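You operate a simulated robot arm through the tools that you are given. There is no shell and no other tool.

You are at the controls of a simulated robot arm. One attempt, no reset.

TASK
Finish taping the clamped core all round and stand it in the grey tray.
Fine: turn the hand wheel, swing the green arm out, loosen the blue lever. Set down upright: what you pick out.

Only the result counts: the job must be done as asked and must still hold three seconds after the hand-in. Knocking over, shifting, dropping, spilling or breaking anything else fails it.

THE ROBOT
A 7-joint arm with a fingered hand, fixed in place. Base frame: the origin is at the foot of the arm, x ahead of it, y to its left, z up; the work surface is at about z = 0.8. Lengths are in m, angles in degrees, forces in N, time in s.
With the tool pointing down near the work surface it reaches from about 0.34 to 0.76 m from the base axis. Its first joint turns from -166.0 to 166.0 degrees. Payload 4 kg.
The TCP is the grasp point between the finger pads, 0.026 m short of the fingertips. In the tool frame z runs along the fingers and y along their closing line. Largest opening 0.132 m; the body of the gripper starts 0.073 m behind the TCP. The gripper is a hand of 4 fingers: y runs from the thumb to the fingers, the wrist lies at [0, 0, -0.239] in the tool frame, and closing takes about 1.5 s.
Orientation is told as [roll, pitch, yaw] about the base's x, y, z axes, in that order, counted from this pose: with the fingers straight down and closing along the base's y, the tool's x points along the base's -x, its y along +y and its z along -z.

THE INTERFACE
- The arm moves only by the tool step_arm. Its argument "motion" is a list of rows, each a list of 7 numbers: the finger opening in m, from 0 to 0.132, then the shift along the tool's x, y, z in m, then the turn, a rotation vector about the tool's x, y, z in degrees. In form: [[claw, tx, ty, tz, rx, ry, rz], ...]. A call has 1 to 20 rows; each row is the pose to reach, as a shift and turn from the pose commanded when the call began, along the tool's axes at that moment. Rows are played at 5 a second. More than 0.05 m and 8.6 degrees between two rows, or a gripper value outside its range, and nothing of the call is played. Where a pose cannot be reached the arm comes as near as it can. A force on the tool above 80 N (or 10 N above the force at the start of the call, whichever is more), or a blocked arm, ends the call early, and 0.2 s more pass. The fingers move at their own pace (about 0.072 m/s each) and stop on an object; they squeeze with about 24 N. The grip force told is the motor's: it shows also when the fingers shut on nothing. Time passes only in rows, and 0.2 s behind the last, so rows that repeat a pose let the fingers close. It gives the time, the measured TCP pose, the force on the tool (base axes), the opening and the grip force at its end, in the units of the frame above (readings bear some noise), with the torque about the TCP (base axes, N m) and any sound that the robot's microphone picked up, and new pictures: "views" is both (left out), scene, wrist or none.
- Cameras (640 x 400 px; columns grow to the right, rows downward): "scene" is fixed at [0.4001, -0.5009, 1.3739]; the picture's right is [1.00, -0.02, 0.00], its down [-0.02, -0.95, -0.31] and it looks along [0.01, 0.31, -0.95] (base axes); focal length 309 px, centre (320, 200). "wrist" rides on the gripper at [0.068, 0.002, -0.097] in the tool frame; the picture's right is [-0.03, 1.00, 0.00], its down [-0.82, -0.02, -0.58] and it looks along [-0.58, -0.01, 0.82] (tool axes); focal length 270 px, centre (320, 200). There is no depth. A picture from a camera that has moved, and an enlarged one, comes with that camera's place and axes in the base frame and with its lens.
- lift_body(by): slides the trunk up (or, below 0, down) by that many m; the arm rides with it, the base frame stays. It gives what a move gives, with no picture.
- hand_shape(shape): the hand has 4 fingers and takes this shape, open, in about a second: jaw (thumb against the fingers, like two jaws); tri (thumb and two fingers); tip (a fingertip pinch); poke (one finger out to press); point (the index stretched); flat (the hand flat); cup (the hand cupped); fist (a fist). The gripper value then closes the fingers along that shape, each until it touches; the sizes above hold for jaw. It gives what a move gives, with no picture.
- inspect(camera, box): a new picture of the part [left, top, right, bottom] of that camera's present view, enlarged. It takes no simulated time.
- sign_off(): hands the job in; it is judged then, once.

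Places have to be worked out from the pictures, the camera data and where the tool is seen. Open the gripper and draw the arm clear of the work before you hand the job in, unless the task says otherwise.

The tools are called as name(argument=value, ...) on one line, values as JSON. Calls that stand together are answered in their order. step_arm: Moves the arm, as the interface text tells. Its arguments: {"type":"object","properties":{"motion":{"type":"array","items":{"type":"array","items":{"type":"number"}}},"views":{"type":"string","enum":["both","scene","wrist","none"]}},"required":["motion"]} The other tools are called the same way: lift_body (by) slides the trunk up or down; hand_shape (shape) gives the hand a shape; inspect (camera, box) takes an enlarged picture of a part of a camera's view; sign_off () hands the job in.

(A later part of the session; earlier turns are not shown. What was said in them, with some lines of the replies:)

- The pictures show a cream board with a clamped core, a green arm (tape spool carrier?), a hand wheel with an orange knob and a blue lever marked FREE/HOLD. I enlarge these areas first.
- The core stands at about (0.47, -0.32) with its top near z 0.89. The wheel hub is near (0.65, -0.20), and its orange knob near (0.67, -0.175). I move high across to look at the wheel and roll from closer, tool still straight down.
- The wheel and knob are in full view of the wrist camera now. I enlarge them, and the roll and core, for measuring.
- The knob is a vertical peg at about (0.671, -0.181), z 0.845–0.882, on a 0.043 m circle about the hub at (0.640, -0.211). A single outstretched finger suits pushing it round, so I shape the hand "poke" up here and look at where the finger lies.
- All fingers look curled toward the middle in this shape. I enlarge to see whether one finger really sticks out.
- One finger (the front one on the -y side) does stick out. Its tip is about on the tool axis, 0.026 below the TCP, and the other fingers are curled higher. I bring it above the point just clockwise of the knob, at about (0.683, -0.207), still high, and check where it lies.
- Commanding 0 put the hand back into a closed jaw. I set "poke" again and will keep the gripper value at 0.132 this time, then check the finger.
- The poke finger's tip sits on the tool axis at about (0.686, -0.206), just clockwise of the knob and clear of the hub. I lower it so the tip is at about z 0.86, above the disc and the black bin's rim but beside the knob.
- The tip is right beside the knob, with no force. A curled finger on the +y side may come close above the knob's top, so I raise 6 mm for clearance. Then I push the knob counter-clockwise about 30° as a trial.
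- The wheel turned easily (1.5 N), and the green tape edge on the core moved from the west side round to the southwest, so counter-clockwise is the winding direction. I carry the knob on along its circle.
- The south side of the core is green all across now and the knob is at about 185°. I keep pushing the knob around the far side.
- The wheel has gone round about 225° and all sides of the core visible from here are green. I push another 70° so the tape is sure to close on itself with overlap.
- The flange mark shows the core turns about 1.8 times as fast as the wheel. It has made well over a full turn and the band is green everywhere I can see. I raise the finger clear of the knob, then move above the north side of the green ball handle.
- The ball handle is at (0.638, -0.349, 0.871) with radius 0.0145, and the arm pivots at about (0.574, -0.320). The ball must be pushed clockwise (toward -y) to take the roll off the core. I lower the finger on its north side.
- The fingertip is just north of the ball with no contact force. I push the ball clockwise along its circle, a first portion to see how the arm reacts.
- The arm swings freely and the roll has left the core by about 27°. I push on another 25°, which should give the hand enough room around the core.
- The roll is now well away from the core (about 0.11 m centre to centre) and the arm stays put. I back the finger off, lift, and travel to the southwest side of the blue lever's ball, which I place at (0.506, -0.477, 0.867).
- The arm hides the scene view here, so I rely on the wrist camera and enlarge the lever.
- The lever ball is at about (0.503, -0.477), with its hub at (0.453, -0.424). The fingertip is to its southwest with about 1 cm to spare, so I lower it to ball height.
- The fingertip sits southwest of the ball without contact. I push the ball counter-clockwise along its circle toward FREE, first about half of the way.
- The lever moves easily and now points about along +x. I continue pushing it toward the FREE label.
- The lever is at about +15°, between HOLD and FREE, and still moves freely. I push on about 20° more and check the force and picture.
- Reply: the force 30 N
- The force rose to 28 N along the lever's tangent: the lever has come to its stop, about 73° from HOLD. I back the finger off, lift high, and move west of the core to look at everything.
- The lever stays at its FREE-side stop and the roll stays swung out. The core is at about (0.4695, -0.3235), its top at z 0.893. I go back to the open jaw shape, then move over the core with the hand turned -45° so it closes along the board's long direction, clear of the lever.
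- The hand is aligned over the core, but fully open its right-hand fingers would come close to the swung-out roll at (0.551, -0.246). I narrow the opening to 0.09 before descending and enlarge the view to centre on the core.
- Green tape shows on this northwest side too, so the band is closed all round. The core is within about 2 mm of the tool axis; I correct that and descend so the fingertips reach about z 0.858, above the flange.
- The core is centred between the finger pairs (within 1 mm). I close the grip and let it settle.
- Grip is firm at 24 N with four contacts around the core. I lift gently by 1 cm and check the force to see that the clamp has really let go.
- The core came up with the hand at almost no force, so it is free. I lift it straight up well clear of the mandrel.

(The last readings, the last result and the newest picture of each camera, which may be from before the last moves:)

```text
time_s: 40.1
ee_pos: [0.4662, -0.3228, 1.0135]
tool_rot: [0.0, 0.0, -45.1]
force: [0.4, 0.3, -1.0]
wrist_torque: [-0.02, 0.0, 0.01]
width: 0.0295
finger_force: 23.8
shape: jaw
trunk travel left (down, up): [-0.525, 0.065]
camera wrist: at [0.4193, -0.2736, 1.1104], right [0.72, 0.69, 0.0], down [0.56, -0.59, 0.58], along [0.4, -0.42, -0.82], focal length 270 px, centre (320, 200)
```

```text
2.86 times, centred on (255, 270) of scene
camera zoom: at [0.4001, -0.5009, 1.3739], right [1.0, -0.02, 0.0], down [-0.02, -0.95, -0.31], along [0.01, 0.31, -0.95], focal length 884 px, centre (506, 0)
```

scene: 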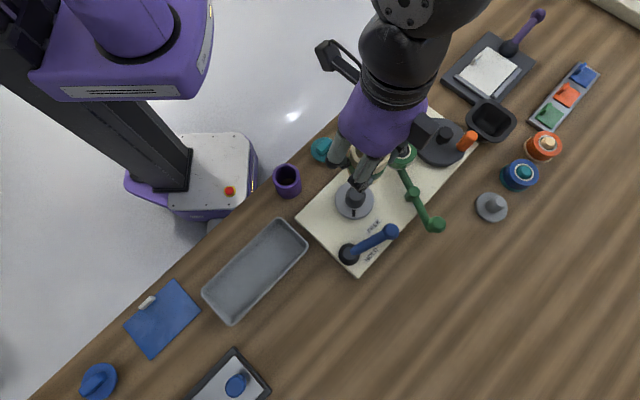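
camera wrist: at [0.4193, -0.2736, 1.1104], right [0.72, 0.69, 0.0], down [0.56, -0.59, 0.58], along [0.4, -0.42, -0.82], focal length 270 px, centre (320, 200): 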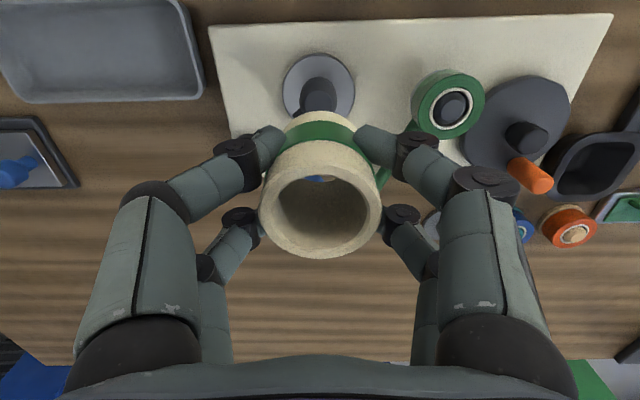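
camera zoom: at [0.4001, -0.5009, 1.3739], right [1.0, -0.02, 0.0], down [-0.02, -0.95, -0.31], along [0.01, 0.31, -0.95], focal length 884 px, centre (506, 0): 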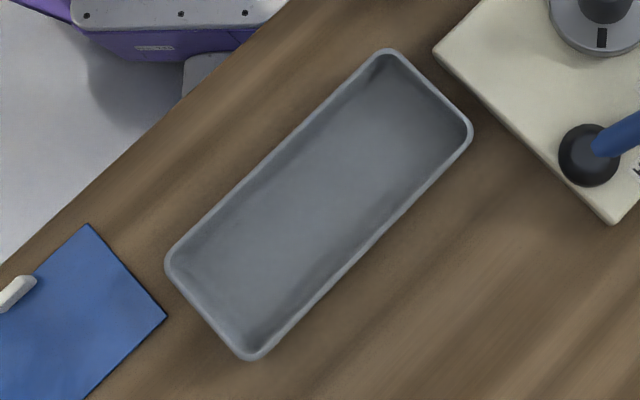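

The core hangs upright in the grip, bottom at about z 0.95, tape closed. The tray's centre works out at about (0.292, -0.446), its long side along the same 45° as the hand. I carry the core over it at this height.

step_arm(motion=[[0.02, 0.003, -0.018, 0, 0, 0, 0], [0.02, 0.008, -0.045, 0, 0, 0, 0], [0.02, 0.013, -0.073, 0, 0, 0, 0], [0.02, 0.018, -0.1, 0, 0, 0, 0], [0.02, 0.023, -0.128, 0, 0, 0, 0], [0.02, 0.028, -0.156, 0, 0, 0, 0], [0.02, 0.033, -0.184, 0, 0, 0, 0], [0.02, 0.036, -0.203, 0, 0, 0, 0], [0.02, 0.0372, -0.2102, 0, 0, 0, 0], [0.02, 0.0372, -0.2102, 0, 0, 0, 0]], views="both")

inspect(camera="scene", box=[160, 160, 400, 340])

inspect(camera="wrist", box=[140, 0, 520, 280])

```text
time_s: 42.3
ee_pos: [0.2921, -0.4447, 1.0142]
tool_rot: [0.0, 0.0, -45.0]
force: [-0.2, 0.6, -0.5]
wrist_torque: [-0.02, -0.04, -0.01]
width: 0.0291
finger_force: 24.2
shape: jaw
trunk travel left (down, up): [-0.525, 0.065]
camera wrist: at [0.2446, -0.3958, 1.1102], right [0.73, 0.69, 0.0], down [0.56, -0.59, 0.58], along [0.4, -0.42, -0.82], focal length 270 px, centre (320, 200)
```

scene: 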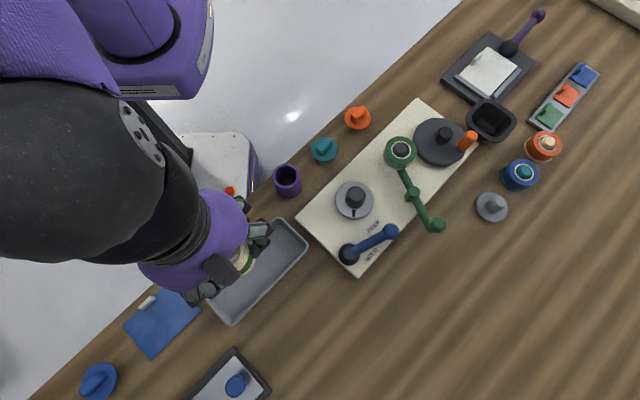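
wrist: 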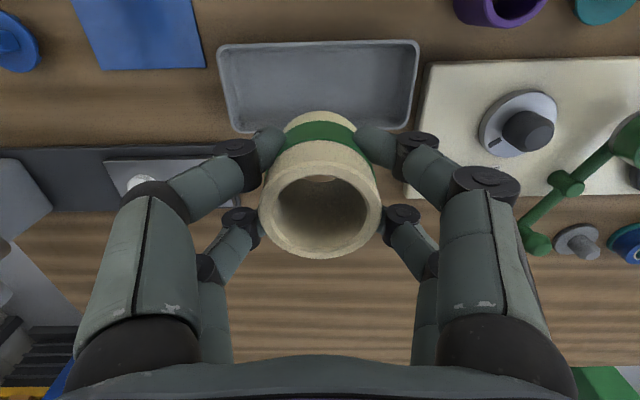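

```text
2.22 times, centred on (280, 250) of scene
camera zoom: at [0.4001, -0.5009, 1.3739], right [1.0, -0.02, 0.0], down [-0.02, -0.95, -0.31], along [0.01, 0.31, -0.95], focal length 687 px, centre (409, 89)
```

zoom: 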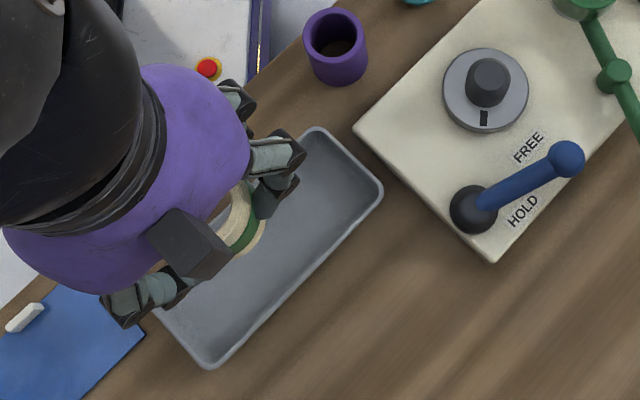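

```text
1.43 times, centred on (330, 140) of wrist
camera zoom: at [0.2446, -0.3958, 1.1102], right [0.73, 0.69, 0.0], down [0.56, -0.59, 0.58], along [0.4, -0.42, -0.82], focal length 386 px, centre (306, 286)
```

zoom: 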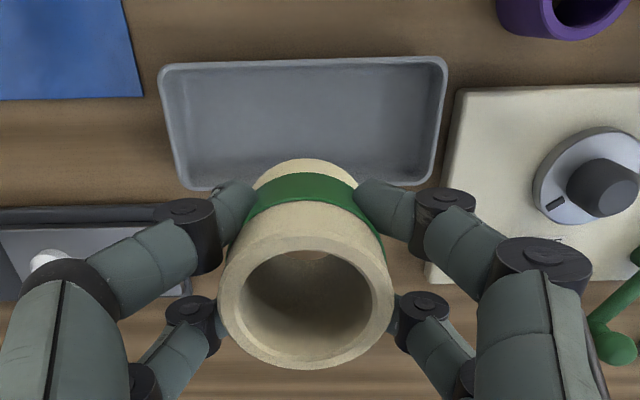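

Both cameras put the tray's centre at about (0.291, -0.445), just beneath the core. I lower it to a little above the expected contact height and look.

step_arm(motion=[[0.02, 0, 0, 0.025, 0, 0, 0], [0.02, 0, 0, 0.05, 0, 0, 0], [0.02, 0, 0, 0.075, 0, 0, 0], [0.02, 0, 0, 0.095, 0, 0, 0], [0.02, 0, 0, 0.11, 0, 0, 0], [0.02, 0, 0, 0.12, 0, 0, 0], [0.02, 0, 0, 0.124, 0, 0, 0], [0.02, 0, 0, 0.124, 0, 0, 0]], views="both")

inspect(camera="wrist", box=[140, 0, 520, 280])

```text
time_s: 44.1
ee_pos: [0.2922, -0.4457, 0.8901]
tool_rot: [0.0, 0.0, -45.0]
force: [0.0, 0.5, -1.0]
wrist_torque: [-0.03, -0.05, 0.0]
width: 0.0288
finger_force: 24.0
shape: jaw
trunk travel left (down, up): [-0.525, 0.065]
camera wrist: at [0.2453, -0.3967, 0.9862], right [0.72, 0.69, 0.0], down [0.56, -0.59, 0.58], along [0.4, -0.42, -0.82], focal length 270 px, centre (320, 200)
```

scene: 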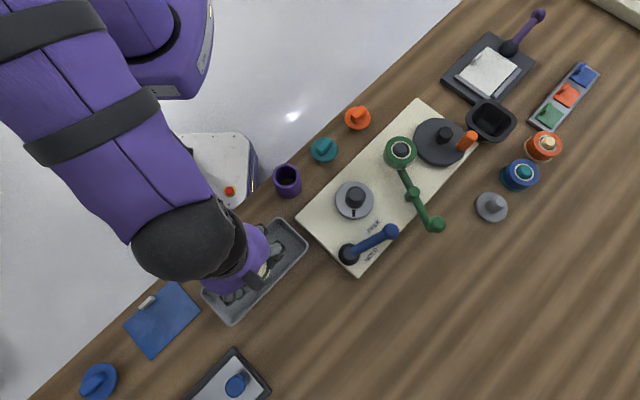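
wrist: 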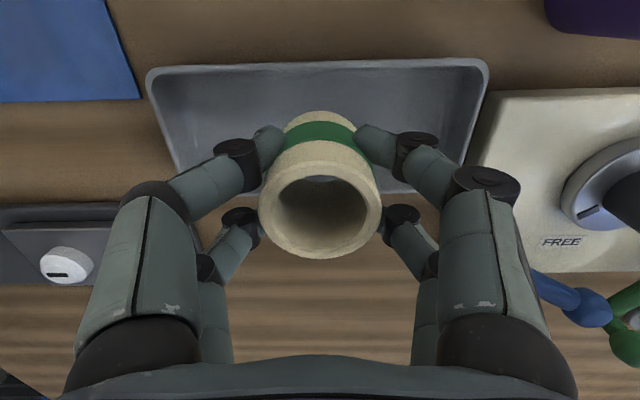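

```text
1.43 times, centred on (330, 140) of wrist
camera zoom: at [0.2453, -0.3967, 0.9862], right [0.72, 0.69, 0.0], down [0.56, -0.59, 0.58], along [0.4, -0.42, -0.82], focal length 386 px, centre (306, 286)
```

zoom: 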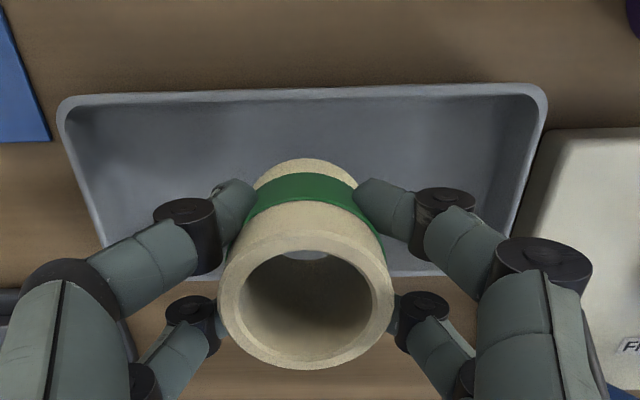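

The core is centred over the tray, its bottom about at rim height (0.829). I lower in small steps and watch the vertical force for floor contact.

step_arm(motion=[[0.02, 0, 0, 0.003, 0, 0, 0], [0.02, 0, 0, 0.006, 0, 0, 0], [0.02, 0, 0, 0.009, 0, 0, 0], [0.02, 0, 0, 0.012, 0, 0, 0], [0.02, 0, 0, 0.012, 0, 0, 0]], views="none")

```text
time_s: 45.3
ee_pos: [0.2929, -0.4454, 0.8767]
tool_rot: [0.0, 0.0, -45.1]
force: [1.4, -0.6, -1.3]
wrist_torque: [0.01, -0.03, 0.01]
width: 0.0292
finger_force: 24.1
shape: jaw
trunk travel left (down, up): [-0.525, 0.065]
```

No contact at TCP z 0.877. I go on in steps of 2 mm.

step_arm(motion=[[0.02, 0, 0, 0.002, 0, 0, 0], [0.02, 0, 0, 0.004, 0, 0, 0], [0.02, 0, 0, 0.004, 0, 0, 0]], views="none")

```text
time_s: 46.1
ee_pos: [0.2922, -0.4473, 0.874]
tool_rot: [0.0, -0.1, -45.1]
force: [-0.8, 1.2, -0.1]
wrist_torque: [0.01, -0.03, 0.02]
width: 0.0292
finger_force: 23.6
shape: jaw
trunk travel left (down, up): [-0.525, 0.065]
```

Still no contact at 0.874; another 3 mm in small steps.

step_arm(motion=[[0.02, 0, 0, 0.0015, 0, 0, 0], [0.02, 0, 0, 0.003, 0, 0, 0], [0.02, 0, 0, 0.003, 0, 0, 0]], views="wrist")

inspect(camera="wrist", box=[140, 0, 520, 280])

```text
time_s: 46.9
ee_pos: [0.2927, -0.446, 0.8692]
tool_rot: [0.0, 0.0, -44.9]
force: [-0.2, -0.1, -0.8]
wrist_torque: [-0.02, 0.0, -0.02]
width: 0.0288
finger_force: 23.7
shape: jaw
trunk travel left (down, up): [-0.525, 0.065]
camera wrist: at [0.245, -0.3964, 0.9674], right [0.73, 0.69, 0.0], down [0.56, -0.59, 0.58], along [0.4, -0.42, -0.82], focal length 270 px, centre (320, 200)
```

wrist: 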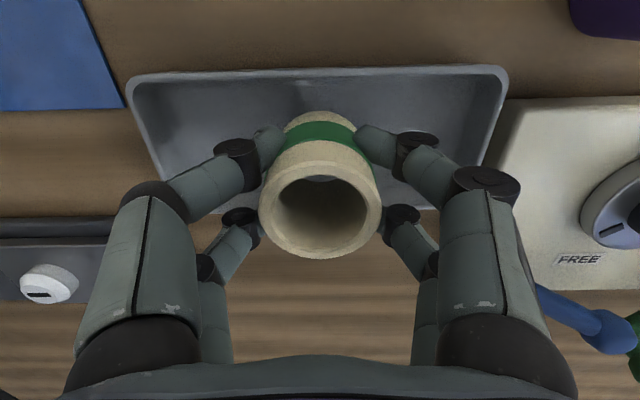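

```text
1.43 times, centred on (330, 140) of wrist
camera zoom: at [0.245, -0.3964, 0.9674], right [0.73, 0.69, 0.0], down [0.56, -0.59, 0.58], along [0.4, -0.42, -0.82], focal length 386 px, centre (306, 286)
```

zoom: 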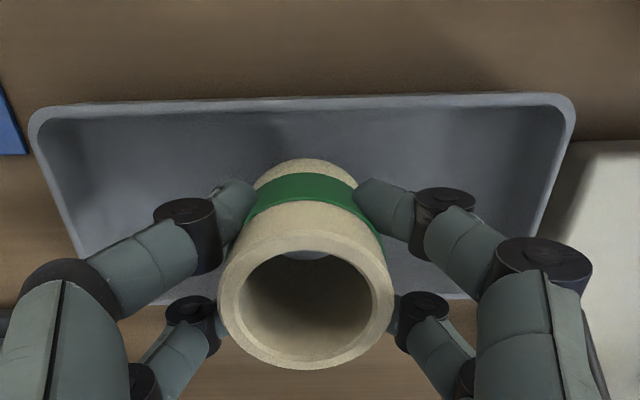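

Still no contact reading; the core must be a few millimetres above the floor. I continue with 1 mm rows.

step_arm(motion=[[0.02, 0, 0, 0.001, 0, 0, 0], [0.02, 0, 0, 0.002, 0, 0, 0], [0.02, 0, 0, 0.003, 0, 0, 0], [0.02, 0, 0, 0.003, 0, 0, 0]], views="none")

```text
time_s: 47.9
ee_pos: [0.2922, -0.4464, 0.8677]
tool_rot: [0.0, 0.0, -44.9]
force: [0.4, -0.2, -0.1]
wrist_torque: [-0.01, -0.01, -0.04]
width: 0.0292
finger_force: 24.0
shape: jaw
trunk travel left (down, up): [-0.525, 0.065]
```

Force is still about zero at 0.868; I lower 3 mm more the same way.

step_arm(motion=[[0.02, 0, 0, 0.001, 0, 0, 0], [0.02, 0, 0, 0.002, 0, 0, 0], [0.02, 0, 0, 0.003, 0, 0, 0], [0.02, 0, 0, 0.003, 0, 0, 0]], views="none")

```text
time_s: 48.9
ee_pos: [0.2917, -0.4462, 0.8645]
tool_rot: [-0.1, 0.0, -44.9]
force: [-0.1, 0.1, -0.7]
wrist_torque: [0.02, -0.03, 0.03]
width: 0.029
finger_force: 24.0
shape: jaw
trunk travel left (down, up): [-0.525, 0.065]
```

No contact yet at 0.8645. I take another 3 mm; the fingertips stay above the tray's rim.

step_arm(motion=[[0.02, 0, 0, 0.001, 0, 0, 0], [0.02, 0, 0, 0.002, 0, 0, 0], [0.02, 0, 0, 0.003, 0, 0, 0], [0.02, 0, 0, 0.003, 0, 0, 0]], views="both")

inspect(camera="wrist", box=[200, 60, 440, 260])

inspect(camera="scene", box=[180, 200, 330, 340])

```text
time_s: 49.9
ee_pos: [0.2925, -0.4477, 0.861]
tool_rot: [0.1, 0.0, -45.0]
force: [0.7, -0.7, -0.1]
wrist_torque: [-0.01, 0.01, -0.01]
width: 0.0292
finger_force: 24.1
shape: jaw
trunk travel left (down, up): [-0.525, 0.065]
camera wrist: at [0.2443, -0.3969, 0.9589], right [0.73, 0.69, 0.0], down [0.56, -0.59, 0.58], along [0.4, -0.42, -0.82], focal length 270 px, centre (320, 200)
```

scene: 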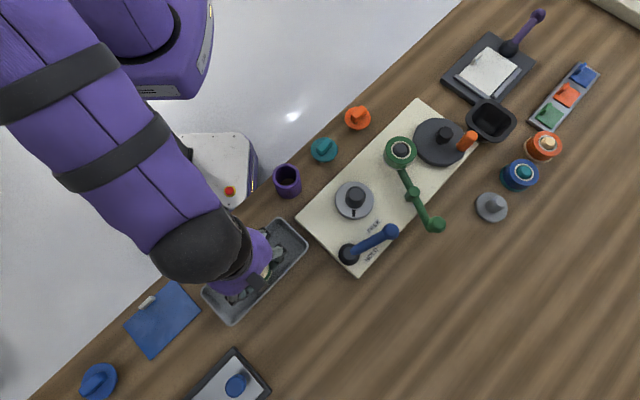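
wrist: 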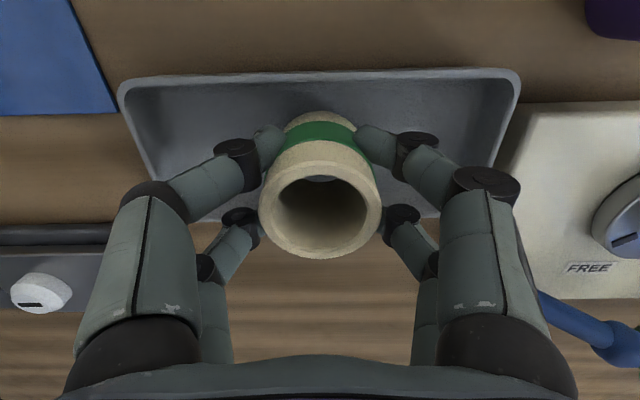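

```text
2.00 times, centred on (320, 160) of wrist
camera zoom: at [0.2443, -0.3969, 0.9589], right [0.73, 0.69, 0.0], down [0.56, -0.59, 0.58], along [0.4, -0.42, -0.82], focal length 541 px, centre (320, 280)
```

zoom: 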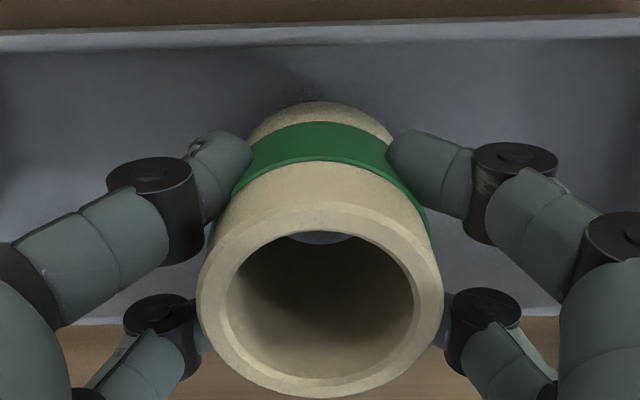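

```text
2.86 times, centred on (255, 270) of scene
camera zoom: at [0.4001, -0.5009, 1.3739], right [1.0, -0.02, 0.0], down [-0.02, -0.95, -0.31], along [0.01, 0.31, -0.95], focal length 884 px, centre (506, 0)
```

zoom: 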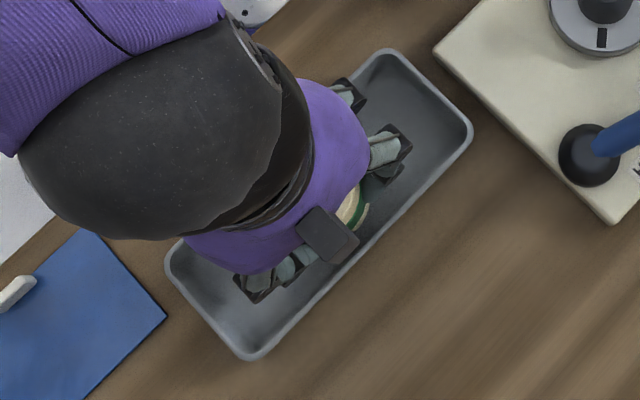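

From the wrist view the core's bottom is at about z 0.816, so there is about 1 cm left to the floor. The tray's middle lies about 4 mm to the northwest of the core, so I shift by that first and then lower further.

step_arm(motion=[[0.02, 0.002, 0, 0, 0, 0, 0], [0.02, 0.004, 0, 0, 0, 0, 0], [0.02, 0.004, 0, 0.0015, 0, 0, 0], [0.02, 0.004, 0, 0.003, 0, 0, 0], [0.02, 0.004, 0, 0.0045, 0, 0, 0], [0.02, 0.004, 0, 0.0045, 0, 0, 0]], views="wrist")

inspect(camera="wrist", box=[200, 60, 440, 260])

```text
time_s: 51.3
ee_pos: [0.2889, -0.4427, 0.8557]
tool_rot: [0.0, -0.1, -45.1]
force: [-0.3, -0.3, -0.7]
wrist_torque: [0.0, 0.04, -0.02]
width: 0.0288
finger_force: 23.6
shape: jaw
trunk travel left (down, up): [-0.525, 0.065]
camera wrist: at [0.2414, -0.3933, 0.9538], right [0.72, 0.69, 0.0], down [0.56, -0.59, 0.58], along [0.4, -0.42, -0.82], focal length 270 px, centre (320, 200)
```

wrist: 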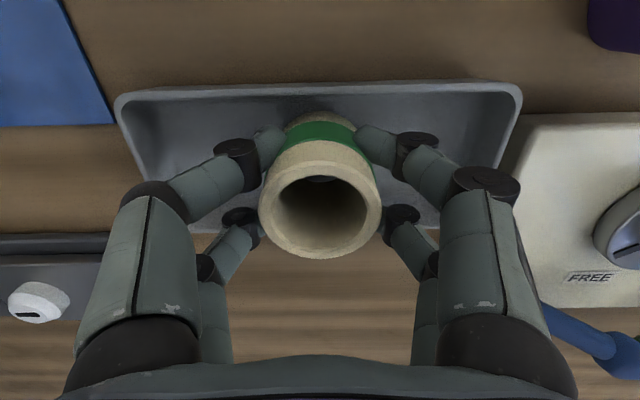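

```text
2.00 times, centred on (320, 160) of wrist
camera zoom: at [0.2414, -0.3933, 0.9538], right [0.72, 0.69, 0.0], down [0.56, -0.59, 0.58], along [0.4, -0.42, -0.82], focal length 541 px, centre (320, 280)
```

zoom: 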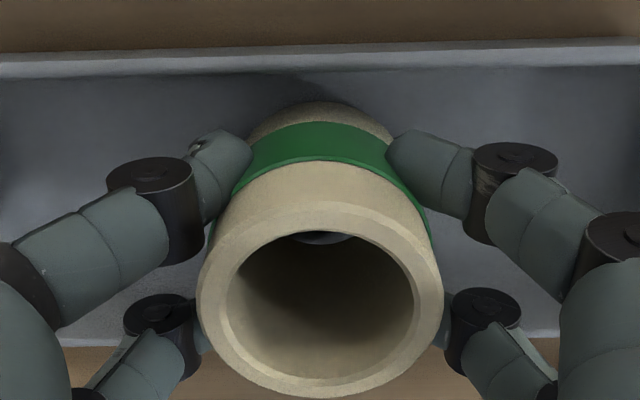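

The core is now centred across the tray and its shadow is closing in. I continue down with 1 mm rows, watching the force.

step_arm(motion=[[0.02, 0, 0, 0.001, 0, 0, 0], [0.02, 0, 0, 0.002, 0, 0, 0], [0.02, 0, 0, 0.003, 0, 0, 0], [0.02, 0, 0, 0.003, 0, 0, 0]], views="none")

```text
time_s: 52.3
ee_pos: [0.2893, -0.4438, 0.8538]
tool_rot: [0.0, 0.0, -45.0]
force: [-0.1, 0.0, -0.4]
wrist_torque: [0.03, 0.01, -0.02]
width: 0.0292
finger_force: 23.8
shape: jaw
trunk travel left (down, up): [-0.525, 0.065]
```

No contact at 0.854 yet; 2 mm more in 1 mm rows.

step_arm(motion=[[0.02, 0, 0, 0.001, 0, 0, 0], [0.02, 0, 0, 0.002, 0, 0, 0], [0.02, 0, 0, 0.002, 0, 0, 0]], views="wrist")

inspect(camera="wrist", box=[200, 60, 440, 260])

```text
time_s: 53.1
ee_pos: [0.2895, -0.4426, 0.8527]
tool_rot: [-0.1, -0.1, -44.9]
force: [-0.3, -0.1, 3.7]
wrist_torque: [0.01, 0.02, 0.01]
width: 0.029
finger_force: 23.8
shape: jaw
trunk travel left (down, up): [-0.525, 0.065]
camera wrist: at [0.2415, -0.3938, 0.9494], right [0.72, 0.69, 0.0], down [0.56, -0.59, 0.58], along [0.4, -0.42, -0.82], focal length 270 px, centre (320, 200)
```

wrist: 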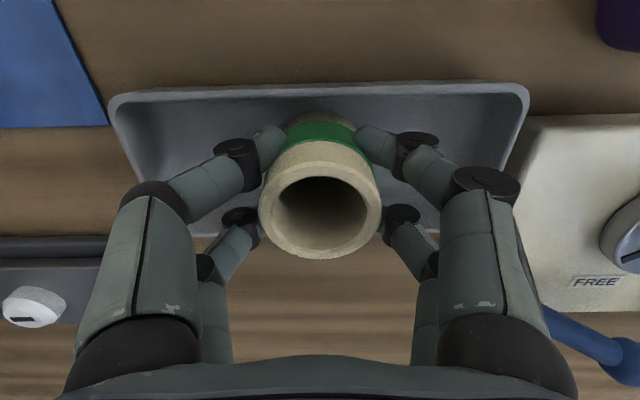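

```text
2.00 times, centred on (320, 160) of wrist
camera zoom: at [0.2415, -0.3938, 0.9494], right [0.72, 0.69, 0.0], down [0.56, -0.59, 0.58], along [0.4, -0.42, -0.82], focal length 541 px, centre (320, 280)
```

zoom: 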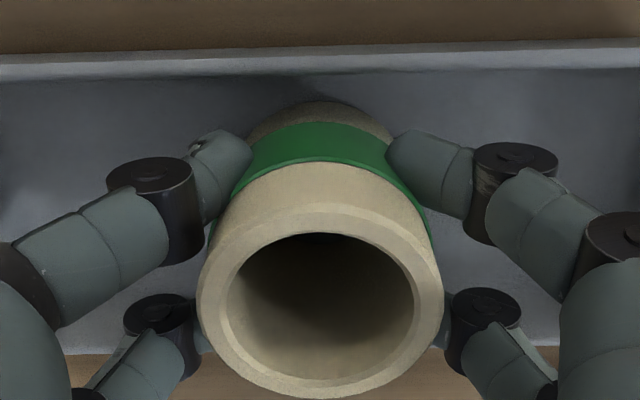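

The vertical force rises to 3.7 N: the core is standing on the tray floor. I settle by half a millimetre and open the fingers gradually.

step_arm(motion=[[0.02, 0, 0, 0.0004, 0, 0, 0], [0.035, 0, 0, 0.0004, 0, 0, 0], [0.045, 0, 0, 0.0004, 0, 0, 0], [0.055, 0, 0, 0.0004, 0, 0, 0], [0.065, 0, 0, 0.0004, 0, 0, 0], [0.075, 0, 0, 0.0004, 0, 0, 0], [0.085, 0, 0, 0.0004, 0, 0, 0], [0.09, 0, 0, 0.0004, 0, 0, 0], [0.09, 0, 0, 0.0004, 0, 0, 0]], views="both")

inspect(camera="wrist", box=[140, 40, 500, 280])

```text
time_s: 55.1
ee_pos: [0.2885, -0.4435, 0.8516]
tool_rot: [0.0, 0.1, -45.0]
force: [0.0, 0.4, -0.1]
wrist_torque: [-0.01, -0.01, -0.01]
width: 0.0893
finger_force: 0.0
shape: jaw
trunk travel left (down, up): [-0.525, 0.065]
camera wrist: at [0.2415, -0.3937, 0.9488], right [0.72, 0.69, 0.0], down [0.56, -0.59, 0.58], along [0.4, -0.42, -0.82], focal length 270 px, centre (320, 200)
```

scene: 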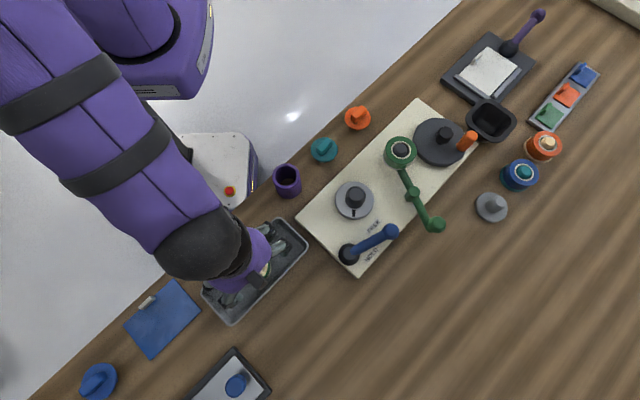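
wrist: 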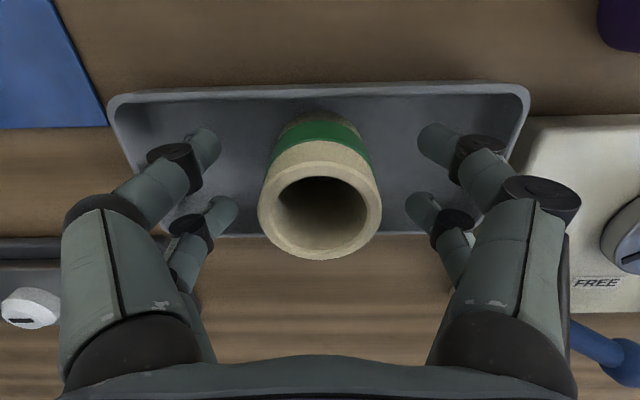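

```text
1.67 times, centred on (320, 160) of wrist
camera zoom: at [0.2415, -0.3937, 0.9488], right [0.72, 0.69, 0.0], down [0.56, -0.59, 0.58], along [0.4, -0.42, -0.82], focal length 450 px, centre (320, 267)
```

zoom: 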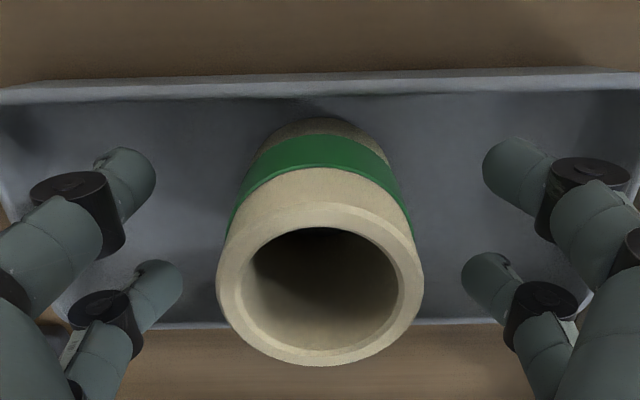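

The fingers are open with room on both sides and the core stands alone in the tray. I lift straight up, slowly at first.

step_arm(motion=[[0.09, 0, 0, -0.01, 0, 0, 0], [0.09, 0, 0, -0.025, 0, 0, 0], [0.09, 0, 0, -0.045, 0, 0, 0], [0.09, 0, 0, -0.07, 0, 0, 0], [0.09, 0, 0, -0.1, 0, 0, 0], [0.09, 0, 0, -0.13, 0, 0, 0], [0.09, 0, 0, -0.16, 0, 0, 0], [0.09, 0, 0, -0.16, 0, 0, 0]], views="both")

inspect(camera="wrist", box=[200, 20, 440, 220])

```text
time_s: 56.9
ee_pos: [0.2889, -0.4418, 1.0125]
tool_rot: [0.0, -0.1, -44.9]
force: [0.2, 0.6, -0.4]
wrist_torque: [-0.02, -0.01, 0.04]
width: 0.0896
finger_force: 0.1
shape: jaw
trunk travel left (down, up): [-0.525, 0.065]
camera wrist: at [0.2415, -0.3915, 1.1085], right [0.72, 0.69, 0.0], down [0.56, -0.59, 0.58], along [0.4, -0.42, -0.82], focal length 270 px, centre (320, 200)
```

scene: 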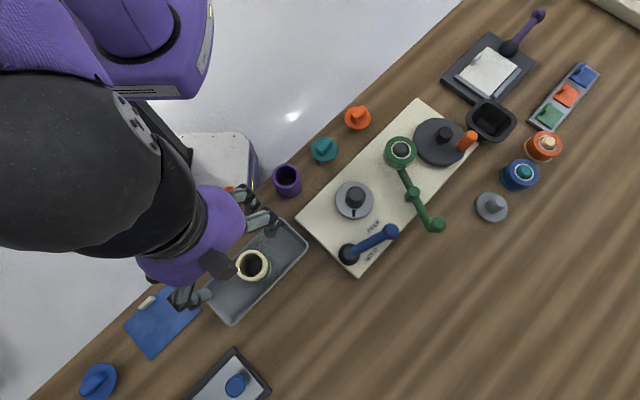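
wrist: 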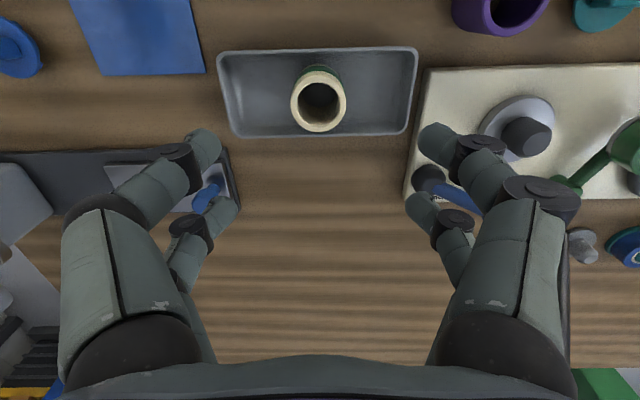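

```text
2.00 times, centred on (320, 120) of wrist
camera zoom: at [0.2415, -0.3915, 1.1085], right [0.72, 0.69, 0.0], down [0.56, -0.59, 0.58], along [0.4, -0.42, -0.82], focal length 541 px, centre (320, 360)
```

zoom: 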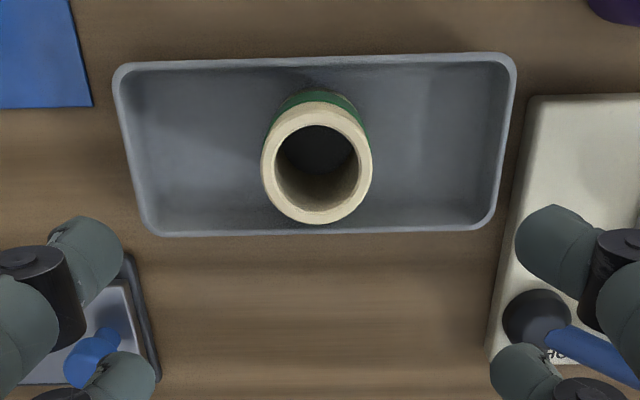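

The core stands upright in the tray with the green band showing, and nothing else has moved. I open the gripper fully and draw the arm up and back, clear of the work, to check the whole scene.

step_arm(motion=[[0.1, 0.0, 0.0, -0.03, 0, 0, 0], [0.132, 0.02, 0.015, -0.05, 0, 0, 0], [0.132, 0.045, 0.033, -0.06, 0, 0, 0], [0.132, 0.07, 0.052, -0.06, 0, 0, 0], [0.132, 0.095, 0.07, -0.06, 0, 0, 0], [0.132, 0.106, 0.0778, -0.06, 0, 0, 0], [0.132, 0.106, 0.0778, -0.06, 0, 0, 0]], views="both")

inspect(camera="scene", box=[180, 200, 330, 340])

inspect(camera="scene", box=[280, 80, 540, 290])

```text
time_s: 58.5
ee_pos: [0.2677, -0.3145, 1.071]
tool_rot: [0.0, 0.0, -45.1]
force: [0.8, 0.0, 0.3]
wrist_torque: [0.02, -0.01, -0.05]
width: 0.1316
finger_force: 0.0
shape: jaw
trunk travel left (down, up): [-0.525, 0.065]
camera wrist: at [0.2203, -0.2636, 1.1686], right [0.72, 0.69, 0.0], down [0.56, -0.59, 0.58], along [0.4, -0.42, -0.82], focal length 270 px, centre (320, 200)
```

scene: 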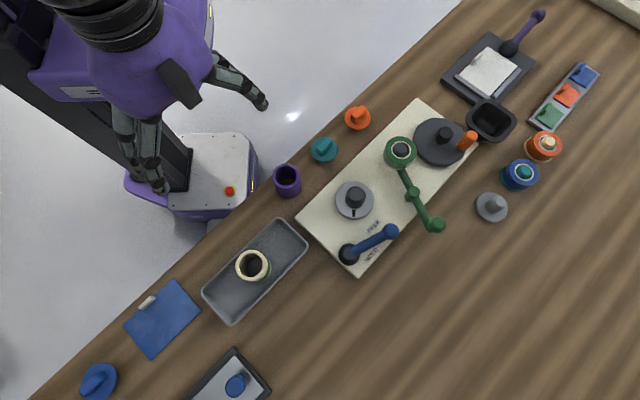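
wrist: 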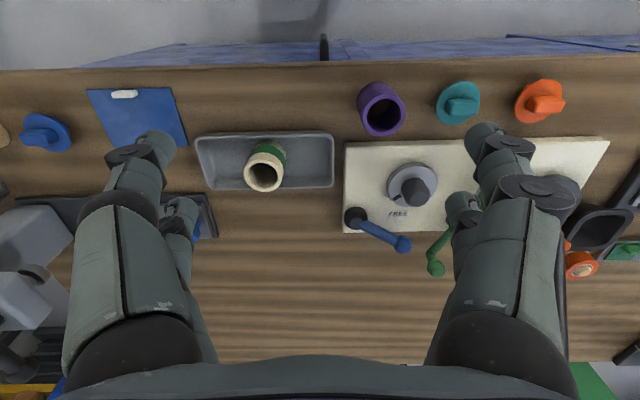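

```text
2.86 times, centred on (255, 270) of scene
camera zoom: at [0.4001, -0.5009, 1.3739], right [1.0, -0.02, 0.0], down [-0.02, -0.95, -0.31], along [0.01, 0.31, -0.95], focal length 884 px, centre (506, 0)
```

zoom: 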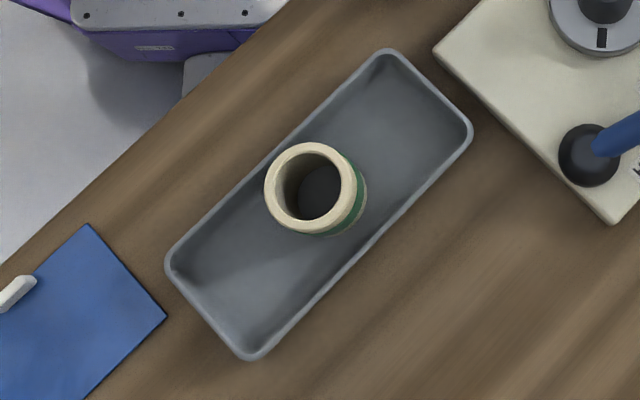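

```text
1.90 times, centred on (410, 185) of scene
camera zoom: at [0.4001, -0.5009, 1.3739], right [1.0, -0.02, 0.0], down [-0.02, -0.95, -0.31], along [0.01, 0.31, -0.95], focal length 589 px, centre (149, 229)
```

zoom: 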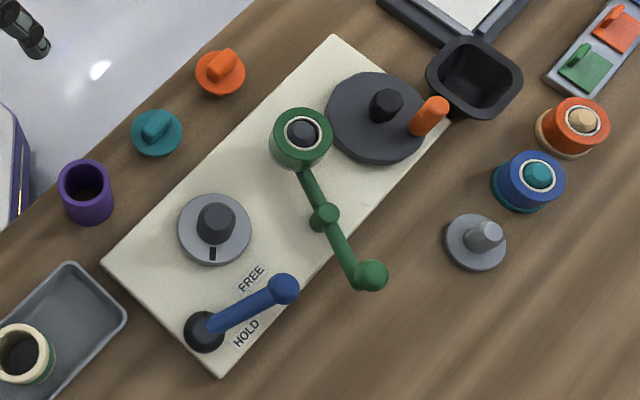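

The core stands upright and still in the grey tray, with green tape now visible on its east side as well. The other objects are where they began, and the arm is clear with the gripper open, so I hand the job in.

sign_off()

```text
The job is handed in.
```

The core is taped all round and standing upright in the middle of the grey tray, and I handed the job in. The hand-in gave no verdict, so the result is judged from my own pictures and readings.

- **Taping:** I turned the hand wheel counter-clockwise by about 290°. The core turns about 1.8 times as fast as the wheel, so it made more than a full turn. Green tape showed on every side I looked at.
- **Releasing:** The green arm is swung out, and the blue lever is at its stop on the FREE side. The core lifted off the spindle with almost no force.
- **Placing:** I lowered it into the tray until the floor took its weight, then opened the fingers. It stayed upright as I withdrew.
- **Surroundings:** In the final pictures nothing else had been shifted or knocked over, and the arm was clear with the gripper open.
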